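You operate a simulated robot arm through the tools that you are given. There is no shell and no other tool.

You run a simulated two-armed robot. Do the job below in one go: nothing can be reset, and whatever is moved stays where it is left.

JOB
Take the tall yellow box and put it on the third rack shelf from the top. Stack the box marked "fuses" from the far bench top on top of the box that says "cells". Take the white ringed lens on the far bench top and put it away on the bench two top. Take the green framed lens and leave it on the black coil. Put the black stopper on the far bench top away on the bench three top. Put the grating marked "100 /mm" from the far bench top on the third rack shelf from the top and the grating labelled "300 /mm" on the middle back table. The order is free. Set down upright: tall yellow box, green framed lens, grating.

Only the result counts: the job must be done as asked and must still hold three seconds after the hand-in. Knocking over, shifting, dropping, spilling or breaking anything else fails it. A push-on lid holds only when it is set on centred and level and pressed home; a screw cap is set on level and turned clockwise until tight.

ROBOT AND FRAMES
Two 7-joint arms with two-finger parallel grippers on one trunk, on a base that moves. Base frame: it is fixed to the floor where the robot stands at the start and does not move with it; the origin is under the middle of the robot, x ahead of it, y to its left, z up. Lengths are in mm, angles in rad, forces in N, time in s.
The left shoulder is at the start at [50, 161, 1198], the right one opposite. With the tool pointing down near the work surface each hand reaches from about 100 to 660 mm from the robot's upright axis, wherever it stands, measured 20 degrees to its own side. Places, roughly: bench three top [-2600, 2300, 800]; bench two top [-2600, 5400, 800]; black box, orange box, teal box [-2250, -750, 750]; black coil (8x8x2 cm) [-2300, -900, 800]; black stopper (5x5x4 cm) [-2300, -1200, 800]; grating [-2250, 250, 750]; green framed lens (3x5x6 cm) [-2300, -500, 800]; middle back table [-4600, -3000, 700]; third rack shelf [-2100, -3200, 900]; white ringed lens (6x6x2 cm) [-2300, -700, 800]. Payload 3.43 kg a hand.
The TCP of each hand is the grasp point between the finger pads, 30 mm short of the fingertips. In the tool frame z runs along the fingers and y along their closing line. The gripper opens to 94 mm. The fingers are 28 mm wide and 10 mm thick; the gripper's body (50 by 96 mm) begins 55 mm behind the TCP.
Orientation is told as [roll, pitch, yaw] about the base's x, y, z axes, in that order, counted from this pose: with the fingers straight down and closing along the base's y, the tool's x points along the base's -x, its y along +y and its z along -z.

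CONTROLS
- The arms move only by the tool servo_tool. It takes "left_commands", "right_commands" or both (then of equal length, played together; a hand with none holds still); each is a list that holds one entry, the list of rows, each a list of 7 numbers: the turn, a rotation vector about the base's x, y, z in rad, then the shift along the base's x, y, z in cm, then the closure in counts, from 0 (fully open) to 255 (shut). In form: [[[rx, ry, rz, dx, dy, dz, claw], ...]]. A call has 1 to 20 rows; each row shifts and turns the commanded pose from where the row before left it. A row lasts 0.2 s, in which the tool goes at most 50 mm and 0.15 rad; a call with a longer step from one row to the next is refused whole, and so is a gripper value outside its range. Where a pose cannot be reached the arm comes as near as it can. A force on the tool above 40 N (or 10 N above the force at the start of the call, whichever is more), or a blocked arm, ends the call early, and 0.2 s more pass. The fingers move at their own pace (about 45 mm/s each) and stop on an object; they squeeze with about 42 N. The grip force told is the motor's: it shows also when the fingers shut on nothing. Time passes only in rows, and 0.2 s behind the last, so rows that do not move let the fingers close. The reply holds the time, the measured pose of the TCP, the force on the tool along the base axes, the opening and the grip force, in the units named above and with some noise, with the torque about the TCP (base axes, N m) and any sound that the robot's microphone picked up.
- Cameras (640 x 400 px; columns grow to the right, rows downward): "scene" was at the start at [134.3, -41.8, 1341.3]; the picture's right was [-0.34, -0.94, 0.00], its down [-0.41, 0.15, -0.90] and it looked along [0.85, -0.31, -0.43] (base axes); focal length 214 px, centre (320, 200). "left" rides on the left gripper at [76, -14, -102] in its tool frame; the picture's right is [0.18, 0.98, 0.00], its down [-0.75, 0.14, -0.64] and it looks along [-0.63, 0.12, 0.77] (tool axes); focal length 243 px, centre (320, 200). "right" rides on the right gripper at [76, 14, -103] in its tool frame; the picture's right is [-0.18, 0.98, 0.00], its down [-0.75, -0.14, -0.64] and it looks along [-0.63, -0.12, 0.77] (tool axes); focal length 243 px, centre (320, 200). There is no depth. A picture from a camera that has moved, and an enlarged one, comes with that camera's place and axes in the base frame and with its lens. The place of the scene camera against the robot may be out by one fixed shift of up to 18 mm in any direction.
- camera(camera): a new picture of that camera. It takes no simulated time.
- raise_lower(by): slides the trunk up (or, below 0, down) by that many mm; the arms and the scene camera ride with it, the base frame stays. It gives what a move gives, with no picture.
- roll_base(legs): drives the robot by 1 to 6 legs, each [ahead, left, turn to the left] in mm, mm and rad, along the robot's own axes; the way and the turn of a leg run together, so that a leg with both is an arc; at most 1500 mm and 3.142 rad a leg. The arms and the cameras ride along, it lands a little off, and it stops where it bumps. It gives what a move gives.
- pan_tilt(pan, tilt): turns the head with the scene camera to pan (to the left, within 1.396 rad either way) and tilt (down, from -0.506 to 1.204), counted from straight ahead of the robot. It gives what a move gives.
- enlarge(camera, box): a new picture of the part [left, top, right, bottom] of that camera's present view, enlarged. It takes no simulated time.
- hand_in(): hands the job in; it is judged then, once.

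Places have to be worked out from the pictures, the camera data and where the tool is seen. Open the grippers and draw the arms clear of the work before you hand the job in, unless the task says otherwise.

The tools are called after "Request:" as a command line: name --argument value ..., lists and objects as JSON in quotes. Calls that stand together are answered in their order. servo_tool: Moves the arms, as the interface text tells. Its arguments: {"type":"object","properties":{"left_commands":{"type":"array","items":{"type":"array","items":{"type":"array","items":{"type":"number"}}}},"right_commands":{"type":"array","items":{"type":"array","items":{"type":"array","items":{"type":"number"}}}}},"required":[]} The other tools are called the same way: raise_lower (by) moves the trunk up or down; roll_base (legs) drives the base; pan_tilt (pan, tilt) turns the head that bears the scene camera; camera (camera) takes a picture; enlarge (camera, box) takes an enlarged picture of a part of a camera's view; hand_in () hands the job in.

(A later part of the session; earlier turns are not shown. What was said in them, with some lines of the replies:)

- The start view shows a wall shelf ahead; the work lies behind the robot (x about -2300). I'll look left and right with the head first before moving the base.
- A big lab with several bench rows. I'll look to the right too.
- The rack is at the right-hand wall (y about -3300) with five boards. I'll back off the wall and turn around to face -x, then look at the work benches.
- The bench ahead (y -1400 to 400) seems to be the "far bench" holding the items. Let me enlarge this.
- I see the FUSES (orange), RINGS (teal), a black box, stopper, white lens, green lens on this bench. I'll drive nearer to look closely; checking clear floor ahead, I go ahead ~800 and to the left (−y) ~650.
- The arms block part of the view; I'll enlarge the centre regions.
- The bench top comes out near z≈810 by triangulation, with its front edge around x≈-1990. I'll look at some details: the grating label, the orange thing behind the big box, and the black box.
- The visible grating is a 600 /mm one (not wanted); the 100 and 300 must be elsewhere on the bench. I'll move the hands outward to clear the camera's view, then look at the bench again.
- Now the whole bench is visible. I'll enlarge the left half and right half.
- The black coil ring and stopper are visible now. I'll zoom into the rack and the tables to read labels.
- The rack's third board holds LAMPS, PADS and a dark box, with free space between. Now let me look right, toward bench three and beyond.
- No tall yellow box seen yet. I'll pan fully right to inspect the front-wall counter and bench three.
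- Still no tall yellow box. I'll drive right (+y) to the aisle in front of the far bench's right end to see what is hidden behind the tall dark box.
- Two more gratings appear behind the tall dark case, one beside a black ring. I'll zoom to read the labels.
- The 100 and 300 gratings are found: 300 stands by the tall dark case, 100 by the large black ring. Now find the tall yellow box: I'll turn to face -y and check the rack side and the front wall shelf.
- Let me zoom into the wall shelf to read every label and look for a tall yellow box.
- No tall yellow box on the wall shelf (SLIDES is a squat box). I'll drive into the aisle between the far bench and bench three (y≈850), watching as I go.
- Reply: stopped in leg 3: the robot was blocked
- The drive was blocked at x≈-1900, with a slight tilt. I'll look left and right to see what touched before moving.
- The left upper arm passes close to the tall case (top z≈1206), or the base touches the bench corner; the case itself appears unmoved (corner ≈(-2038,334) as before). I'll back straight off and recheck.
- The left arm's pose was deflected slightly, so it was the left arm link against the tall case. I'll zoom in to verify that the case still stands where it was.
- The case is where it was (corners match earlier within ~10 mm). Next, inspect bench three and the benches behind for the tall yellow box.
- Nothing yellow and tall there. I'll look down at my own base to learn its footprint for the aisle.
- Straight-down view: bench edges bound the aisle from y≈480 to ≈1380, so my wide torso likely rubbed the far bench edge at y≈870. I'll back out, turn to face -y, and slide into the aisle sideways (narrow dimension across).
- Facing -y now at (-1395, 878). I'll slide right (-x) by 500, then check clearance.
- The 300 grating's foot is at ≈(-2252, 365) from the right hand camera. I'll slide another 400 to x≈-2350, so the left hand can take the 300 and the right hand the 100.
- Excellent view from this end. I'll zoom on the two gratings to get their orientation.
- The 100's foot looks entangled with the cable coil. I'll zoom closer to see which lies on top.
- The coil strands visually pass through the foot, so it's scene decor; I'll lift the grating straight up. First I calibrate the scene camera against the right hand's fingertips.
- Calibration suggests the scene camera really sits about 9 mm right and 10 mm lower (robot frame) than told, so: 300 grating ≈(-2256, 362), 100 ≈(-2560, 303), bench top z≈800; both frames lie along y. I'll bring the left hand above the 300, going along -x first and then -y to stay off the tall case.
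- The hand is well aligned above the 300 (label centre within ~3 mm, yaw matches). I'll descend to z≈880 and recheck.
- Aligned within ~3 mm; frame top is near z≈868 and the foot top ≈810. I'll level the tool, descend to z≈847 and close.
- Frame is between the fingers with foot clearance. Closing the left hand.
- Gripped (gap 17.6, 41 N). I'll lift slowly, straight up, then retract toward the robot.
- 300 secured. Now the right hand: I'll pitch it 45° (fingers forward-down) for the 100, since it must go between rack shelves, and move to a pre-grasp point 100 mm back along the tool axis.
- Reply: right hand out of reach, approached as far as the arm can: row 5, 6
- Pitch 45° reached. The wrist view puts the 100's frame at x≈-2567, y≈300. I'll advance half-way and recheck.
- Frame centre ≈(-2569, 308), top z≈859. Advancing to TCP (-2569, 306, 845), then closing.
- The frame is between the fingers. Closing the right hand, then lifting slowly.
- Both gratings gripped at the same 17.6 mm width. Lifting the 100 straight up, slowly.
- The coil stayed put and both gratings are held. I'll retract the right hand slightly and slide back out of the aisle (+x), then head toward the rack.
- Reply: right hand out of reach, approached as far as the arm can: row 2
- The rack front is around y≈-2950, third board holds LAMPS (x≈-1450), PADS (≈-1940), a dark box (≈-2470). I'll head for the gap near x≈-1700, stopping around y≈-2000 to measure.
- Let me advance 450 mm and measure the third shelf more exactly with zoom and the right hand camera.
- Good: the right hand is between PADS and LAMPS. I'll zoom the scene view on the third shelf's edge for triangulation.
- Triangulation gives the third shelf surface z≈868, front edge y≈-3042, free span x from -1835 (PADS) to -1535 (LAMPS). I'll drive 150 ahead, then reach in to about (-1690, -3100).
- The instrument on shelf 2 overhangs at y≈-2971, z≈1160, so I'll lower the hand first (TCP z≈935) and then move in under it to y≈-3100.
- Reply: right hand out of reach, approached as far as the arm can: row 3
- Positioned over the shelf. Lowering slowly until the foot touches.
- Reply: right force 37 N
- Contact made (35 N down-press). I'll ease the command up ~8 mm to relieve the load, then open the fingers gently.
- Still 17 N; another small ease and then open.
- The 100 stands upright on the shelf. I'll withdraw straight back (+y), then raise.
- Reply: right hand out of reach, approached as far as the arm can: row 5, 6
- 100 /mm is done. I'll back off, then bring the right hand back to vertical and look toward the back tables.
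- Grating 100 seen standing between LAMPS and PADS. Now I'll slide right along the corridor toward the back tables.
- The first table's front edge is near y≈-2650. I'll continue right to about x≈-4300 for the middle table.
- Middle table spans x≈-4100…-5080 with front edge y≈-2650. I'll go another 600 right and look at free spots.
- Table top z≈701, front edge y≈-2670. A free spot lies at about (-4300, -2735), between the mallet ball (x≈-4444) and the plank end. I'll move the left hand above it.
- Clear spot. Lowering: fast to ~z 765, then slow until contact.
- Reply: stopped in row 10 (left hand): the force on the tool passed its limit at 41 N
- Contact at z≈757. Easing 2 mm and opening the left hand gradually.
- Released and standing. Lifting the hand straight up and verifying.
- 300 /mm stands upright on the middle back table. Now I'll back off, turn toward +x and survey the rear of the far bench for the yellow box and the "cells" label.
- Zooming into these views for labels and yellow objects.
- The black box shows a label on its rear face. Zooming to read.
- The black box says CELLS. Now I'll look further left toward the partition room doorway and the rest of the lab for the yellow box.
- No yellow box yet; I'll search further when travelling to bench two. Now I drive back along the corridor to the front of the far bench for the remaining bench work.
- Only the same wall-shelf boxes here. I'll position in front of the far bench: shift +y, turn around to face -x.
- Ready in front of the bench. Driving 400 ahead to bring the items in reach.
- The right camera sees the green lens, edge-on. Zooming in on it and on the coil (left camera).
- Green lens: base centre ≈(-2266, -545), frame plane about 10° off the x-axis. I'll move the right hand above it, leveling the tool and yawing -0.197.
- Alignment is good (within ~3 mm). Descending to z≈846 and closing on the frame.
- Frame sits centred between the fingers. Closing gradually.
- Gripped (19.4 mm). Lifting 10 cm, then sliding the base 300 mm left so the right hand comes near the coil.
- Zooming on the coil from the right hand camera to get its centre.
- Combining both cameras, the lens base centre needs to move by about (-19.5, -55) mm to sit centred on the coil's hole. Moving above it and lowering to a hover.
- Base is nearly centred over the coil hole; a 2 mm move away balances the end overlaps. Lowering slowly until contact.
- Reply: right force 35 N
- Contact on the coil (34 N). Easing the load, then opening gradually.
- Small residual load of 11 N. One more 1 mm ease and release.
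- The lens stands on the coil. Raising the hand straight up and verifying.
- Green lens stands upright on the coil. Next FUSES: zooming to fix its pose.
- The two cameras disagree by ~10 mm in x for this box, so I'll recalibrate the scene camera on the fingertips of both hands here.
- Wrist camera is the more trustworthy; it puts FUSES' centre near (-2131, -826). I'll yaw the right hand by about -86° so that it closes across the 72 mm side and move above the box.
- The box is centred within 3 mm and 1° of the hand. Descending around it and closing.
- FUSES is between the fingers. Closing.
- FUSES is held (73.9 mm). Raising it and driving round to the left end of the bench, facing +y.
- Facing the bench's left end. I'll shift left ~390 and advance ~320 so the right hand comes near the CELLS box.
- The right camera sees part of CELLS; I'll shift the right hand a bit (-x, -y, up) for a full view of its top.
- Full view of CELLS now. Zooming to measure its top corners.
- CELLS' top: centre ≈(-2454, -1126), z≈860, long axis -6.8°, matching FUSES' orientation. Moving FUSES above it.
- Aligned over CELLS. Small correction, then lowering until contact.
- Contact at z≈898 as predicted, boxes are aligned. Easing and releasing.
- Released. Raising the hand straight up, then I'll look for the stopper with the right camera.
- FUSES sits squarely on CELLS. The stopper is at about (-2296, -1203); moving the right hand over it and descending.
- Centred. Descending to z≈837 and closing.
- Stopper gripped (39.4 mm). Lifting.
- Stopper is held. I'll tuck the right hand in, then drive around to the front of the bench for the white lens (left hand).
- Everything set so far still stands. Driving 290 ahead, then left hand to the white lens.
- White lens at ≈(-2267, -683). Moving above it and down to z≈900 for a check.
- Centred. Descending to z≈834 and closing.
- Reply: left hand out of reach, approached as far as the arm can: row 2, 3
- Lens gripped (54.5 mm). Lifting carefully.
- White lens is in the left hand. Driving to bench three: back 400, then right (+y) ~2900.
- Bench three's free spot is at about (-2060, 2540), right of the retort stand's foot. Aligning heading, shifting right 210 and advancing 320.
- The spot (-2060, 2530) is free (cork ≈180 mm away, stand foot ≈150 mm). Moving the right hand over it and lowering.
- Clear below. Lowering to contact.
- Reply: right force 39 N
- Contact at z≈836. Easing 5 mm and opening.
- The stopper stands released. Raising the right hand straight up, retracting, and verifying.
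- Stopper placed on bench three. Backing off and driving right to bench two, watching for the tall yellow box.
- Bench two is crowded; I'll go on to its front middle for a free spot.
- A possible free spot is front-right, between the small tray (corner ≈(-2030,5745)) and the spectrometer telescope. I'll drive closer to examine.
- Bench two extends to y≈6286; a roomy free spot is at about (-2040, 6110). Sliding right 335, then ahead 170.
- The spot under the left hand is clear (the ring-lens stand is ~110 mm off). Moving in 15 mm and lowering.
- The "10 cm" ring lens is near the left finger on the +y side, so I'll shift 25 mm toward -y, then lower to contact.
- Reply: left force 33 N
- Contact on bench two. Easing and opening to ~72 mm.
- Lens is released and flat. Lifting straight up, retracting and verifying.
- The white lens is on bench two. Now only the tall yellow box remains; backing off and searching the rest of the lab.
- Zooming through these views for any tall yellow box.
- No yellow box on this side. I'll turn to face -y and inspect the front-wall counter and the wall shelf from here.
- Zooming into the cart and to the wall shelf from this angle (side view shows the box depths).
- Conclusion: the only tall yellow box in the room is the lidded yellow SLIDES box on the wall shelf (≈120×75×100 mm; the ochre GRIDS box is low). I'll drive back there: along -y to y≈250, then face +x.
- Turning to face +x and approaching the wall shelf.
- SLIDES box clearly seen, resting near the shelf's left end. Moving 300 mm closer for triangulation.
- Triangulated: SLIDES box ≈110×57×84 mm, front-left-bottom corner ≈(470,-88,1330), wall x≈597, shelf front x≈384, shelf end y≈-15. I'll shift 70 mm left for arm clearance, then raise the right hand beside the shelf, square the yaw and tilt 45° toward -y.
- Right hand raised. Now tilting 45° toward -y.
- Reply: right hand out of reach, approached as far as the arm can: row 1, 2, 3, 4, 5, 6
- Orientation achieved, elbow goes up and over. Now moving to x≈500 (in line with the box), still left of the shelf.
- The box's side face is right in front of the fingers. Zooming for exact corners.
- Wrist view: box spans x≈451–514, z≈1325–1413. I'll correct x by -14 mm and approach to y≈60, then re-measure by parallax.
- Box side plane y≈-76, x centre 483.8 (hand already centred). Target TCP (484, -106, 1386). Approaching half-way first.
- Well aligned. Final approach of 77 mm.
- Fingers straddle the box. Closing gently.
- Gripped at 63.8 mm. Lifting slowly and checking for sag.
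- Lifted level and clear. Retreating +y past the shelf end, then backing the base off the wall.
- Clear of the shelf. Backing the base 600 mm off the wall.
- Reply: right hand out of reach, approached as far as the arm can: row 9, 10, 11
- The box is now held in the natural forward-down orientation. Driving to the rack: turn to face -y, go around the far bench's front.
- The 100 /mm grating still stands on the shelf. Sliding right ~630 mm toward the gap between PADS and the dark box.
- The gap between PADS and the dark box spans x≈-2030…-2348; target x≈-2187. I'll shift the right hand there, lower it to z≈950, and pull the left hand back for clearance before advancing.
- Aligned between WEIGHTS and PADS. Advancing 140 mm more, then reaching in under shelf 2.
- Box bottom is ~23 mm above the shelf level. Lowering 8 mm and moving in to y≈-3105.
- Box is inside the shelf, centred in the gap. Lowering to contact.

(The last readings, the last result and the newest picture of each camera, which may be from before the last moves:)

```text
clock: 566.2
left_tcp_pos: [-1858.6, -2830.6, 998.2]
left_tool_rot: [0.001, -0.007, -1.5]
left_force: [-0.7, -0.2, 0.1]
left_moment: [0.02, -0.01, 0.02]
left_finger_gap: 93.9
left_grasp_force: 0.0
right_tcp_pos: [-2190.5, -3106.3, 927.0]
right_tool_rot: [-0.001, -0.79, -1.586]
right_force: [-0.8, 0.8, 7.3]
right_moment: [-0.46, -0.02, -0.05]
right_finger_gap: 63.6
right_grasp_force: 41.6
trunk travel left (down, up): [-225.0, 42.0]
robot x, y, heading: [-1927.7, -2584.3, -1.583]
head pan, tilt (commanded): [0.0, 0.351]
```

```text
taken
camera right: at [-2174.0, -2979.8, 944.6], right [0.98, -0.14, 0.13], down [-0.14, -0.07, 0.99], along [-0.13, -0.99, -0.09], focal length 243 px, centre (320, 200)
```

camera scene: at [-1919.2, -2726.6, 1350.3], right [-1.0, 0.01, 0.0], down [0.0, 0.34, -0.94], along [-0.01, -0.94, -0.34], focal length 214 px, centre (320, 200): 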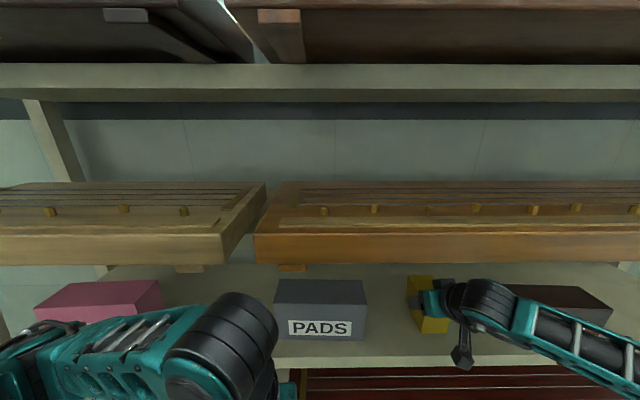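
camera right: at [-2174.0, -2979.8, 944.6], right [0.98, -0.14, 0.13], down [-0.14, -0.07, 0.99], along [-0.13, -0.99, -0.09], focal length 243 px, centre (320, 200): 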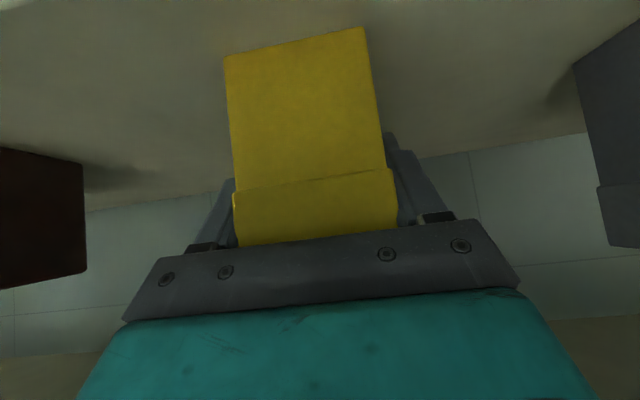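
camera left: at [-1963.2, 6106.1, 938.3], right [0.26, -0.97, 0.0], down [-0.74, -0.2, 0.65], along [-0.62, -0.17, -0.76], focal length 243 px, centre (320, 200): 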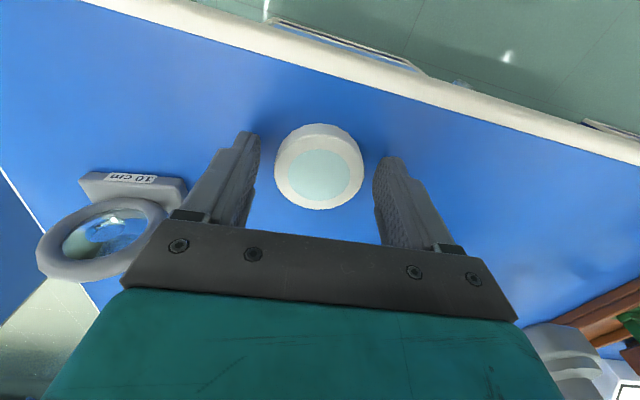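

Contact at z≈927, far edge first. Pressing ~2 mm more so it settles flat, then releasing slowly.

Request:
servo_tool --right_commands '[[[0, 0, 0, 0, 0, -0.15, 255], [0, 0, 0, 0, 0, -0.1, 255], [0, 0, 0, 0, 0, 0, 255], [0, 0, 0, 0, 0, 0, 75], [0, 0, 0, 0, 0, 0, 65], [0, 0, 0, 0, 0, 0, 55], [0, 0, 0, 0, 0, 0, 40], [0, 0, 0, 0, 0, 0, 20], [0, 0, 0, 0, 0, 0, 0], [0, 0, 0, 0, 0, 0, 0]]]'

Request:
camera --camera "right"

Request:
enlarge --camera "scene" --box '[360, 250, 560, 375]'

```text
clock: 568.4
left_tcp_pos: [-1858.4, -2830.1, 997.5]
left_tool_rot: [0.002, -0.003, -1.498]
left_force: [-0.4, 0.8, -0.1]
left_moment: [0.01, -0.02, -0.01]
left_finger_gap: 94.1
left_grasp_force: 0.1
right_tcp_pos: [-2189.9, -3104.9, 922.3]
right_tool_rot: [0.0, -0.786, -1.585]
right_force: [0.3, 0.4, -0.4]
right_moment: [0.06, 0.02, -0.03]
right_finger_gap: 93.6
right_grasp_force: 0.0
trunk travel left (down, up): [-225.0, 42.0]
robot x, y, heading: [-1925.0, -2582.0, -1.588]
head pan, tilt (commanded): [0.0, 0.351]
```

```text
taken
camera right: at [-2174.3, -2979.3, 940.9], right [0.98, -0.14, 0.13], down [-0.14, -0.08, 0.99], along [-0.13, -0.99, -0.09], focal length 243 px, centre (320, 200)
```

right: 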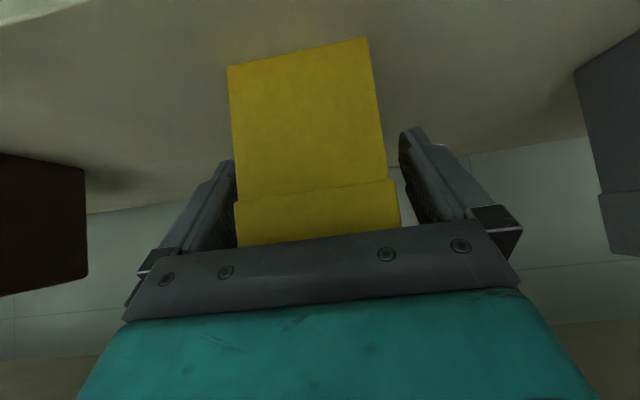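

```text
3.20 times, centred on (460, 312) of scene
camera zoom: at [-1919.1, -2726.5, 1350.3], right [-1.0, 0.01, 0.0], down [0.0, 0.34, -0.94], along [-0.01, -0.94, -0.34], focal length 686 px, centre (-128, -160)
```

zoom: 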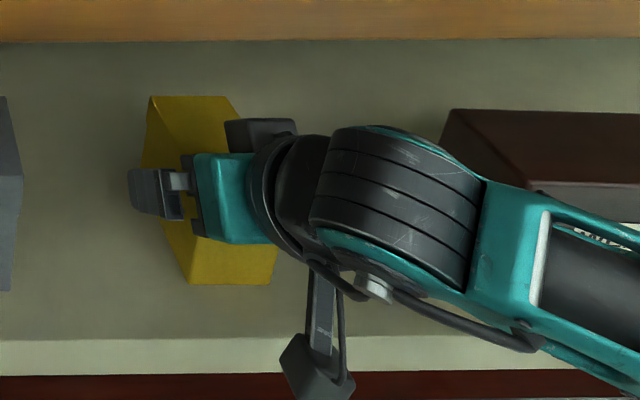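

Released with ~12–15 mm finger clearance each side. Withdrawing straight back.

Request:
servo_tool --right_commands '[[[0, 0, 0, 0, 1.0, 0, 0], [0, 0, 0, 0, 2.0, 0, 0], [0, 0, 0, 0, 2.5, 0, 0], [0, 0, 0, 0, 2.5, 0, 0], [0, 0, 0, 0, 2.5, 0, 0], [0, 0, 0, 0, 2.5, 0, 0], [0, 0, 0, 0, 0, 0, 0]]]'

Request:
camera --camera "right"

Request:
camera --camera "scene"

```text
clock: 570.0
left_tcp_pos: [-1859.2, -2829.3, 997.0]
left_tool_rot: [0.002, -0.006, -1.498]
left_force: [-0.5, -0.5, -0.8]
left_moment: [0.0, 0.03, 0.0]
left_finger_gap: 93.9
left_grasp_force: 0.1
right_tcp_pos: [-2192.6, -2999.1, 924.0]
right_tool_rot: [0.0, -0.785, -1.586]
right_force: [0.6, -0.1, -0.2]
right_moment: [-0.01, -0.02, -0.03]
right_finger_gap: 94.3
right_grasp_force: 0.1
right hand out of reach, approached as far as the arm can: row 6
trunk travel left (down, up): [-225.0, 42.0]
robot x, y, heading: [-1924.5, -2582.0, -1.584]
head pan, tilt (commanded): [0.0, 0.351]
```

```text
taken
camera right: at [-2175.1, -2873.8, 941.5], right [0.98, -0.14, 0.13], down [-0.14, -0.08, 0.99], along [-0.13, -0.99, -0.1], focal length 243 px, centre (320, 200)
```

right: 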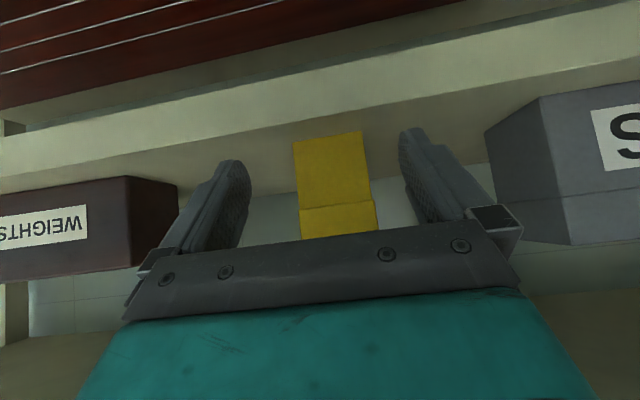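

```text
taken
camera scene: at [-1919.1, -2726.5, 1350.3], right [-1.0, 0.01, 0.0], down [0.0, 0.34, -0.94], along [-0.01, -0.94, -0.34], focal length 214 px, centre (320, 200)
```

scene: 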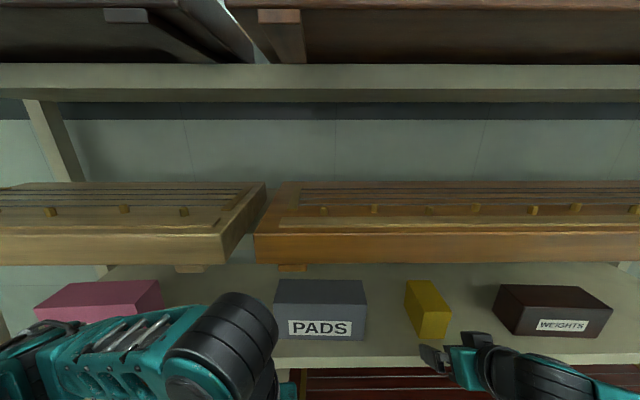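

The yellow box stands on the third shelf. Backing off and checking the whole shelf.

Request:
roll_base --legs '[[-450, 0, 0]]'

Request:
camera --camera "scene"

Request:
enlarge --camera "scene" --box '[140, 190, 380, 290]'

Request:
enlarge --camera "scene" --box '[300, 190, 540, 290]'

```text
clock: 572.7
left_tcp_pos: [-1853.7, -2382.6, 996.8]
left_tool_rot: [0.002, -0.006, -1.502]
left_force: [-0.2, 0.1, 0.6]
left_moment: [-0.03, -0.04, 0.0]
left_finger_gap: 94.2
left_grasp_force: 0.1
right_tcp_pos: [-2186.3, -2551.2, 923.2]
right_tool_rot: [-0.001, -0.787, -1.585]
right_force: [-1.1, 0.7, 0.8]
right_moment: [0.02, 0.0, 0.0]
right_finger_gap: 93.9
right_grasp_force: 0.1
trunk travel left (down, up): [-225.0, 42.0]
robot x, y, heading: [-1918.1, -2135.6, -1.583]
head pan, tilt (commanded): [0.0, 0.351]
```

```text
taken
camera scene: at [-1913.8, -2278.2, 1350.3], right [-1.0, 0.01, 0.0], down [0.0, 0.34, -0.94], along [-0.01, -0.94, -0.34], focal length 214 px, centre (320, 200)
```

scene: 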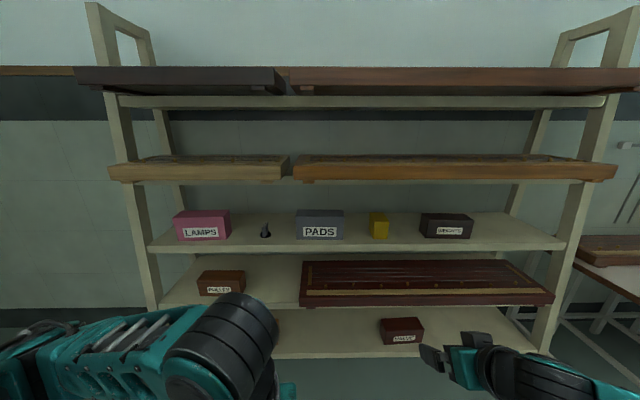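

```text
2.67 times, centred on (260, 240) of scene
camera zoom: at [-1913.8, -2278.2, 1350.3], right [-1.0, 0.01, 0.0], down [0.0, 0.34, -0.94], along [-0.01, -0.94, -0.34], focal length 572 px, centre (480, 93)
```

zoom: 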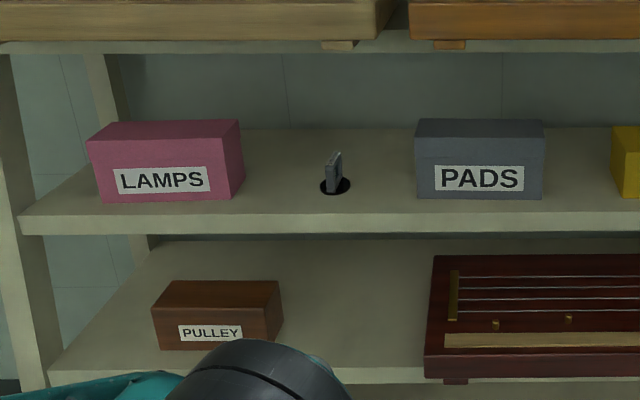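

```text
2.67 times, centred on (420, 240) of scene
camera zoom: at [-1913.8, -2278.2, 1350.3], right [-1.0, 0.01, 0.0], down [0.0, 0.34, -0.94], along [-0.01, -0.94, -0.34], focal length 572 px, centre (53, 93)
```

zoom: 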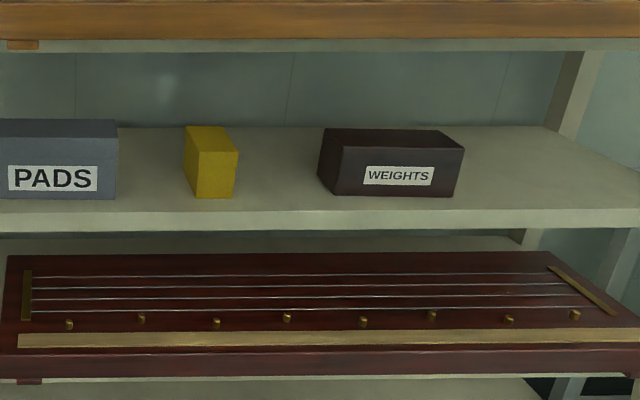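

Both items stand on the third shelf. As a final check I'll turn around to view the far bench (FUSES/CELLS, lens on coil) before handing in.

Request:
roll_base --legs '[[0, 0, 3.1]]'

Request:
pan_tilt --pan 0.2 --tilt 0.4

Request:
camera --camera "scene"

Request:
enlarge --camera "scene" --box '[200, 100, 440, 250]'

```text
clock: 580.4
left_tcp_pos: [-1979.1, -1886.7, 996.3]
left_tool_rot: [0.002, -0.005, 1.61]
left_force: [0.1, 0.0, -0.3]
left_moment: [0.0, -0.02, 0.04]
left_finger_gap: 93.6
left_grasp_force: 0.1
right_tcp_pos: [-1640.3, -1726.7, 922.9]
right_tool_rot: [0.001, -0.787, 1.526]
right_force: [0.0, -0.7, 0.7]
right_moment: [0.03, -0.01, -0.01]
right_finger_gap: 93.9
right_grasp_force: 0.1
trunk travel left (down, up): [-225.0, 42.0]
robot x, y, heading: [-1916.3, -2134.0, 1.53]
head pan, tilt (commanded): [0.0, 0.351]
```

```text
clock: 581.1
left_tcp_pos: [-1979.2, -1886.2, 997.0]
left_tool_rot: [0.001, -0.004, 1.612]
left_force: [-0.2, -0.5, 0.2]
left_moment: [-0.01, -0.01, 0.0]
left_finger_gap: 94.0
left_grasp_force: 0.0
right_tcp_pos: [-1641.0, -1727.4, 923.8]
right_tool_rot: [0.0, -0.788, 1.525]
right_force: [0.2, -0.2, -0.1]
right_moment: [0.02, -0.01, 0.02]
right_finger_gap: 94.0
right_grasp_force: 0.1
trunk travel left (down, up): [-225.0, 42.0]
robot x, y, heading: [-1921.8, -2135.3, 1.526]
head pan, tilt (commanded): [0.201, 0.4]
```

```text
taken
camera scene: at [-1924.9, -2014.1, 1345.7], right [0.99, 0.16, 0.0], down [0.06, -0.38, -0.92], along [-0.14, 0.91, -0.39], focal length 214 px, centre (320, 200)
```

scene: 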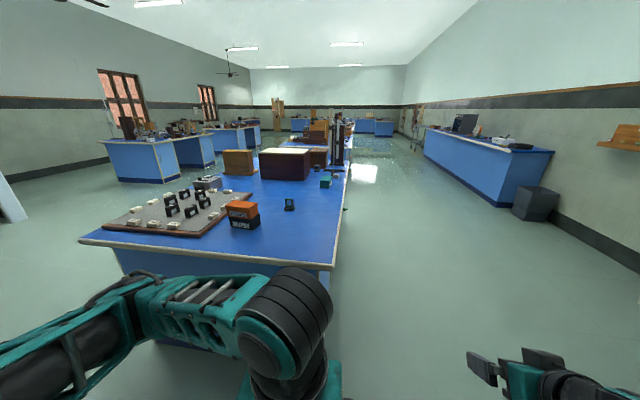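

```text
2.67 times, centred on (320, 175) of scene
camera zoom: at [-1924.9, -2014.1, 1345.7], right [0.99, 0.16, 0.0], down [0.06, -0.38, -0.92], along [-0.14, 0.91, -0.39], focal length 572 px, centre (320, 267)
```

zoom: 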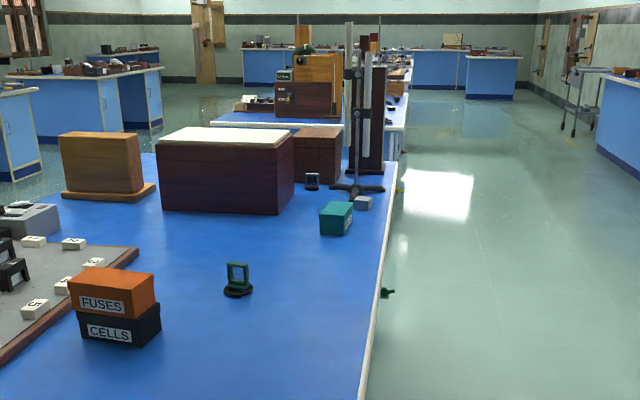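

FUSES is on CELLS, the green lens stands on the coil, and the rest of the far bench is untouched. The grippers are open and the arms are clear of everything, so I hand in the job.

Request:
hand_in

```text
The job is handed in.
```

I've handed in the job with every item placed. I looked at each placement after letting go; the tool only confirmed it received the hand-in, not how it was judged.

| Item | Where it is now |
|---|---|
| Yellow "SLIDES" box | Third rack shelf from the top, upright, between PADS and WEIGHTS |
| 100 /mm grating | Third rack shelf from the top, upright, between LAMPS and PADS |
| 300 /mm grating | Middle back table, upright |
| "Fuses" box | Squarely on top of "cells" (the black box) on the far bench |
| Green framed lens | Upright on the black coil |
| White ringed lens | Bench two, front right |
| Black stopper | Bench three, front |

- **Yellow box:** your notes gave no place for the tall yellow box. I searched the lab and took the yellow "SLIDES" box from the front wall shelf. It was the only yellow box of the taller kind I could find. If you meant a different one, that item is wrong.
- **Bump early on:** the robot was blocked once while driving between the far bench and bench three. I checked the tall case beside it and saw no shift beyond about 10 mm, which is as finely as I could measure.

At hand-in, both grippers were open and the arms were clear of the work.
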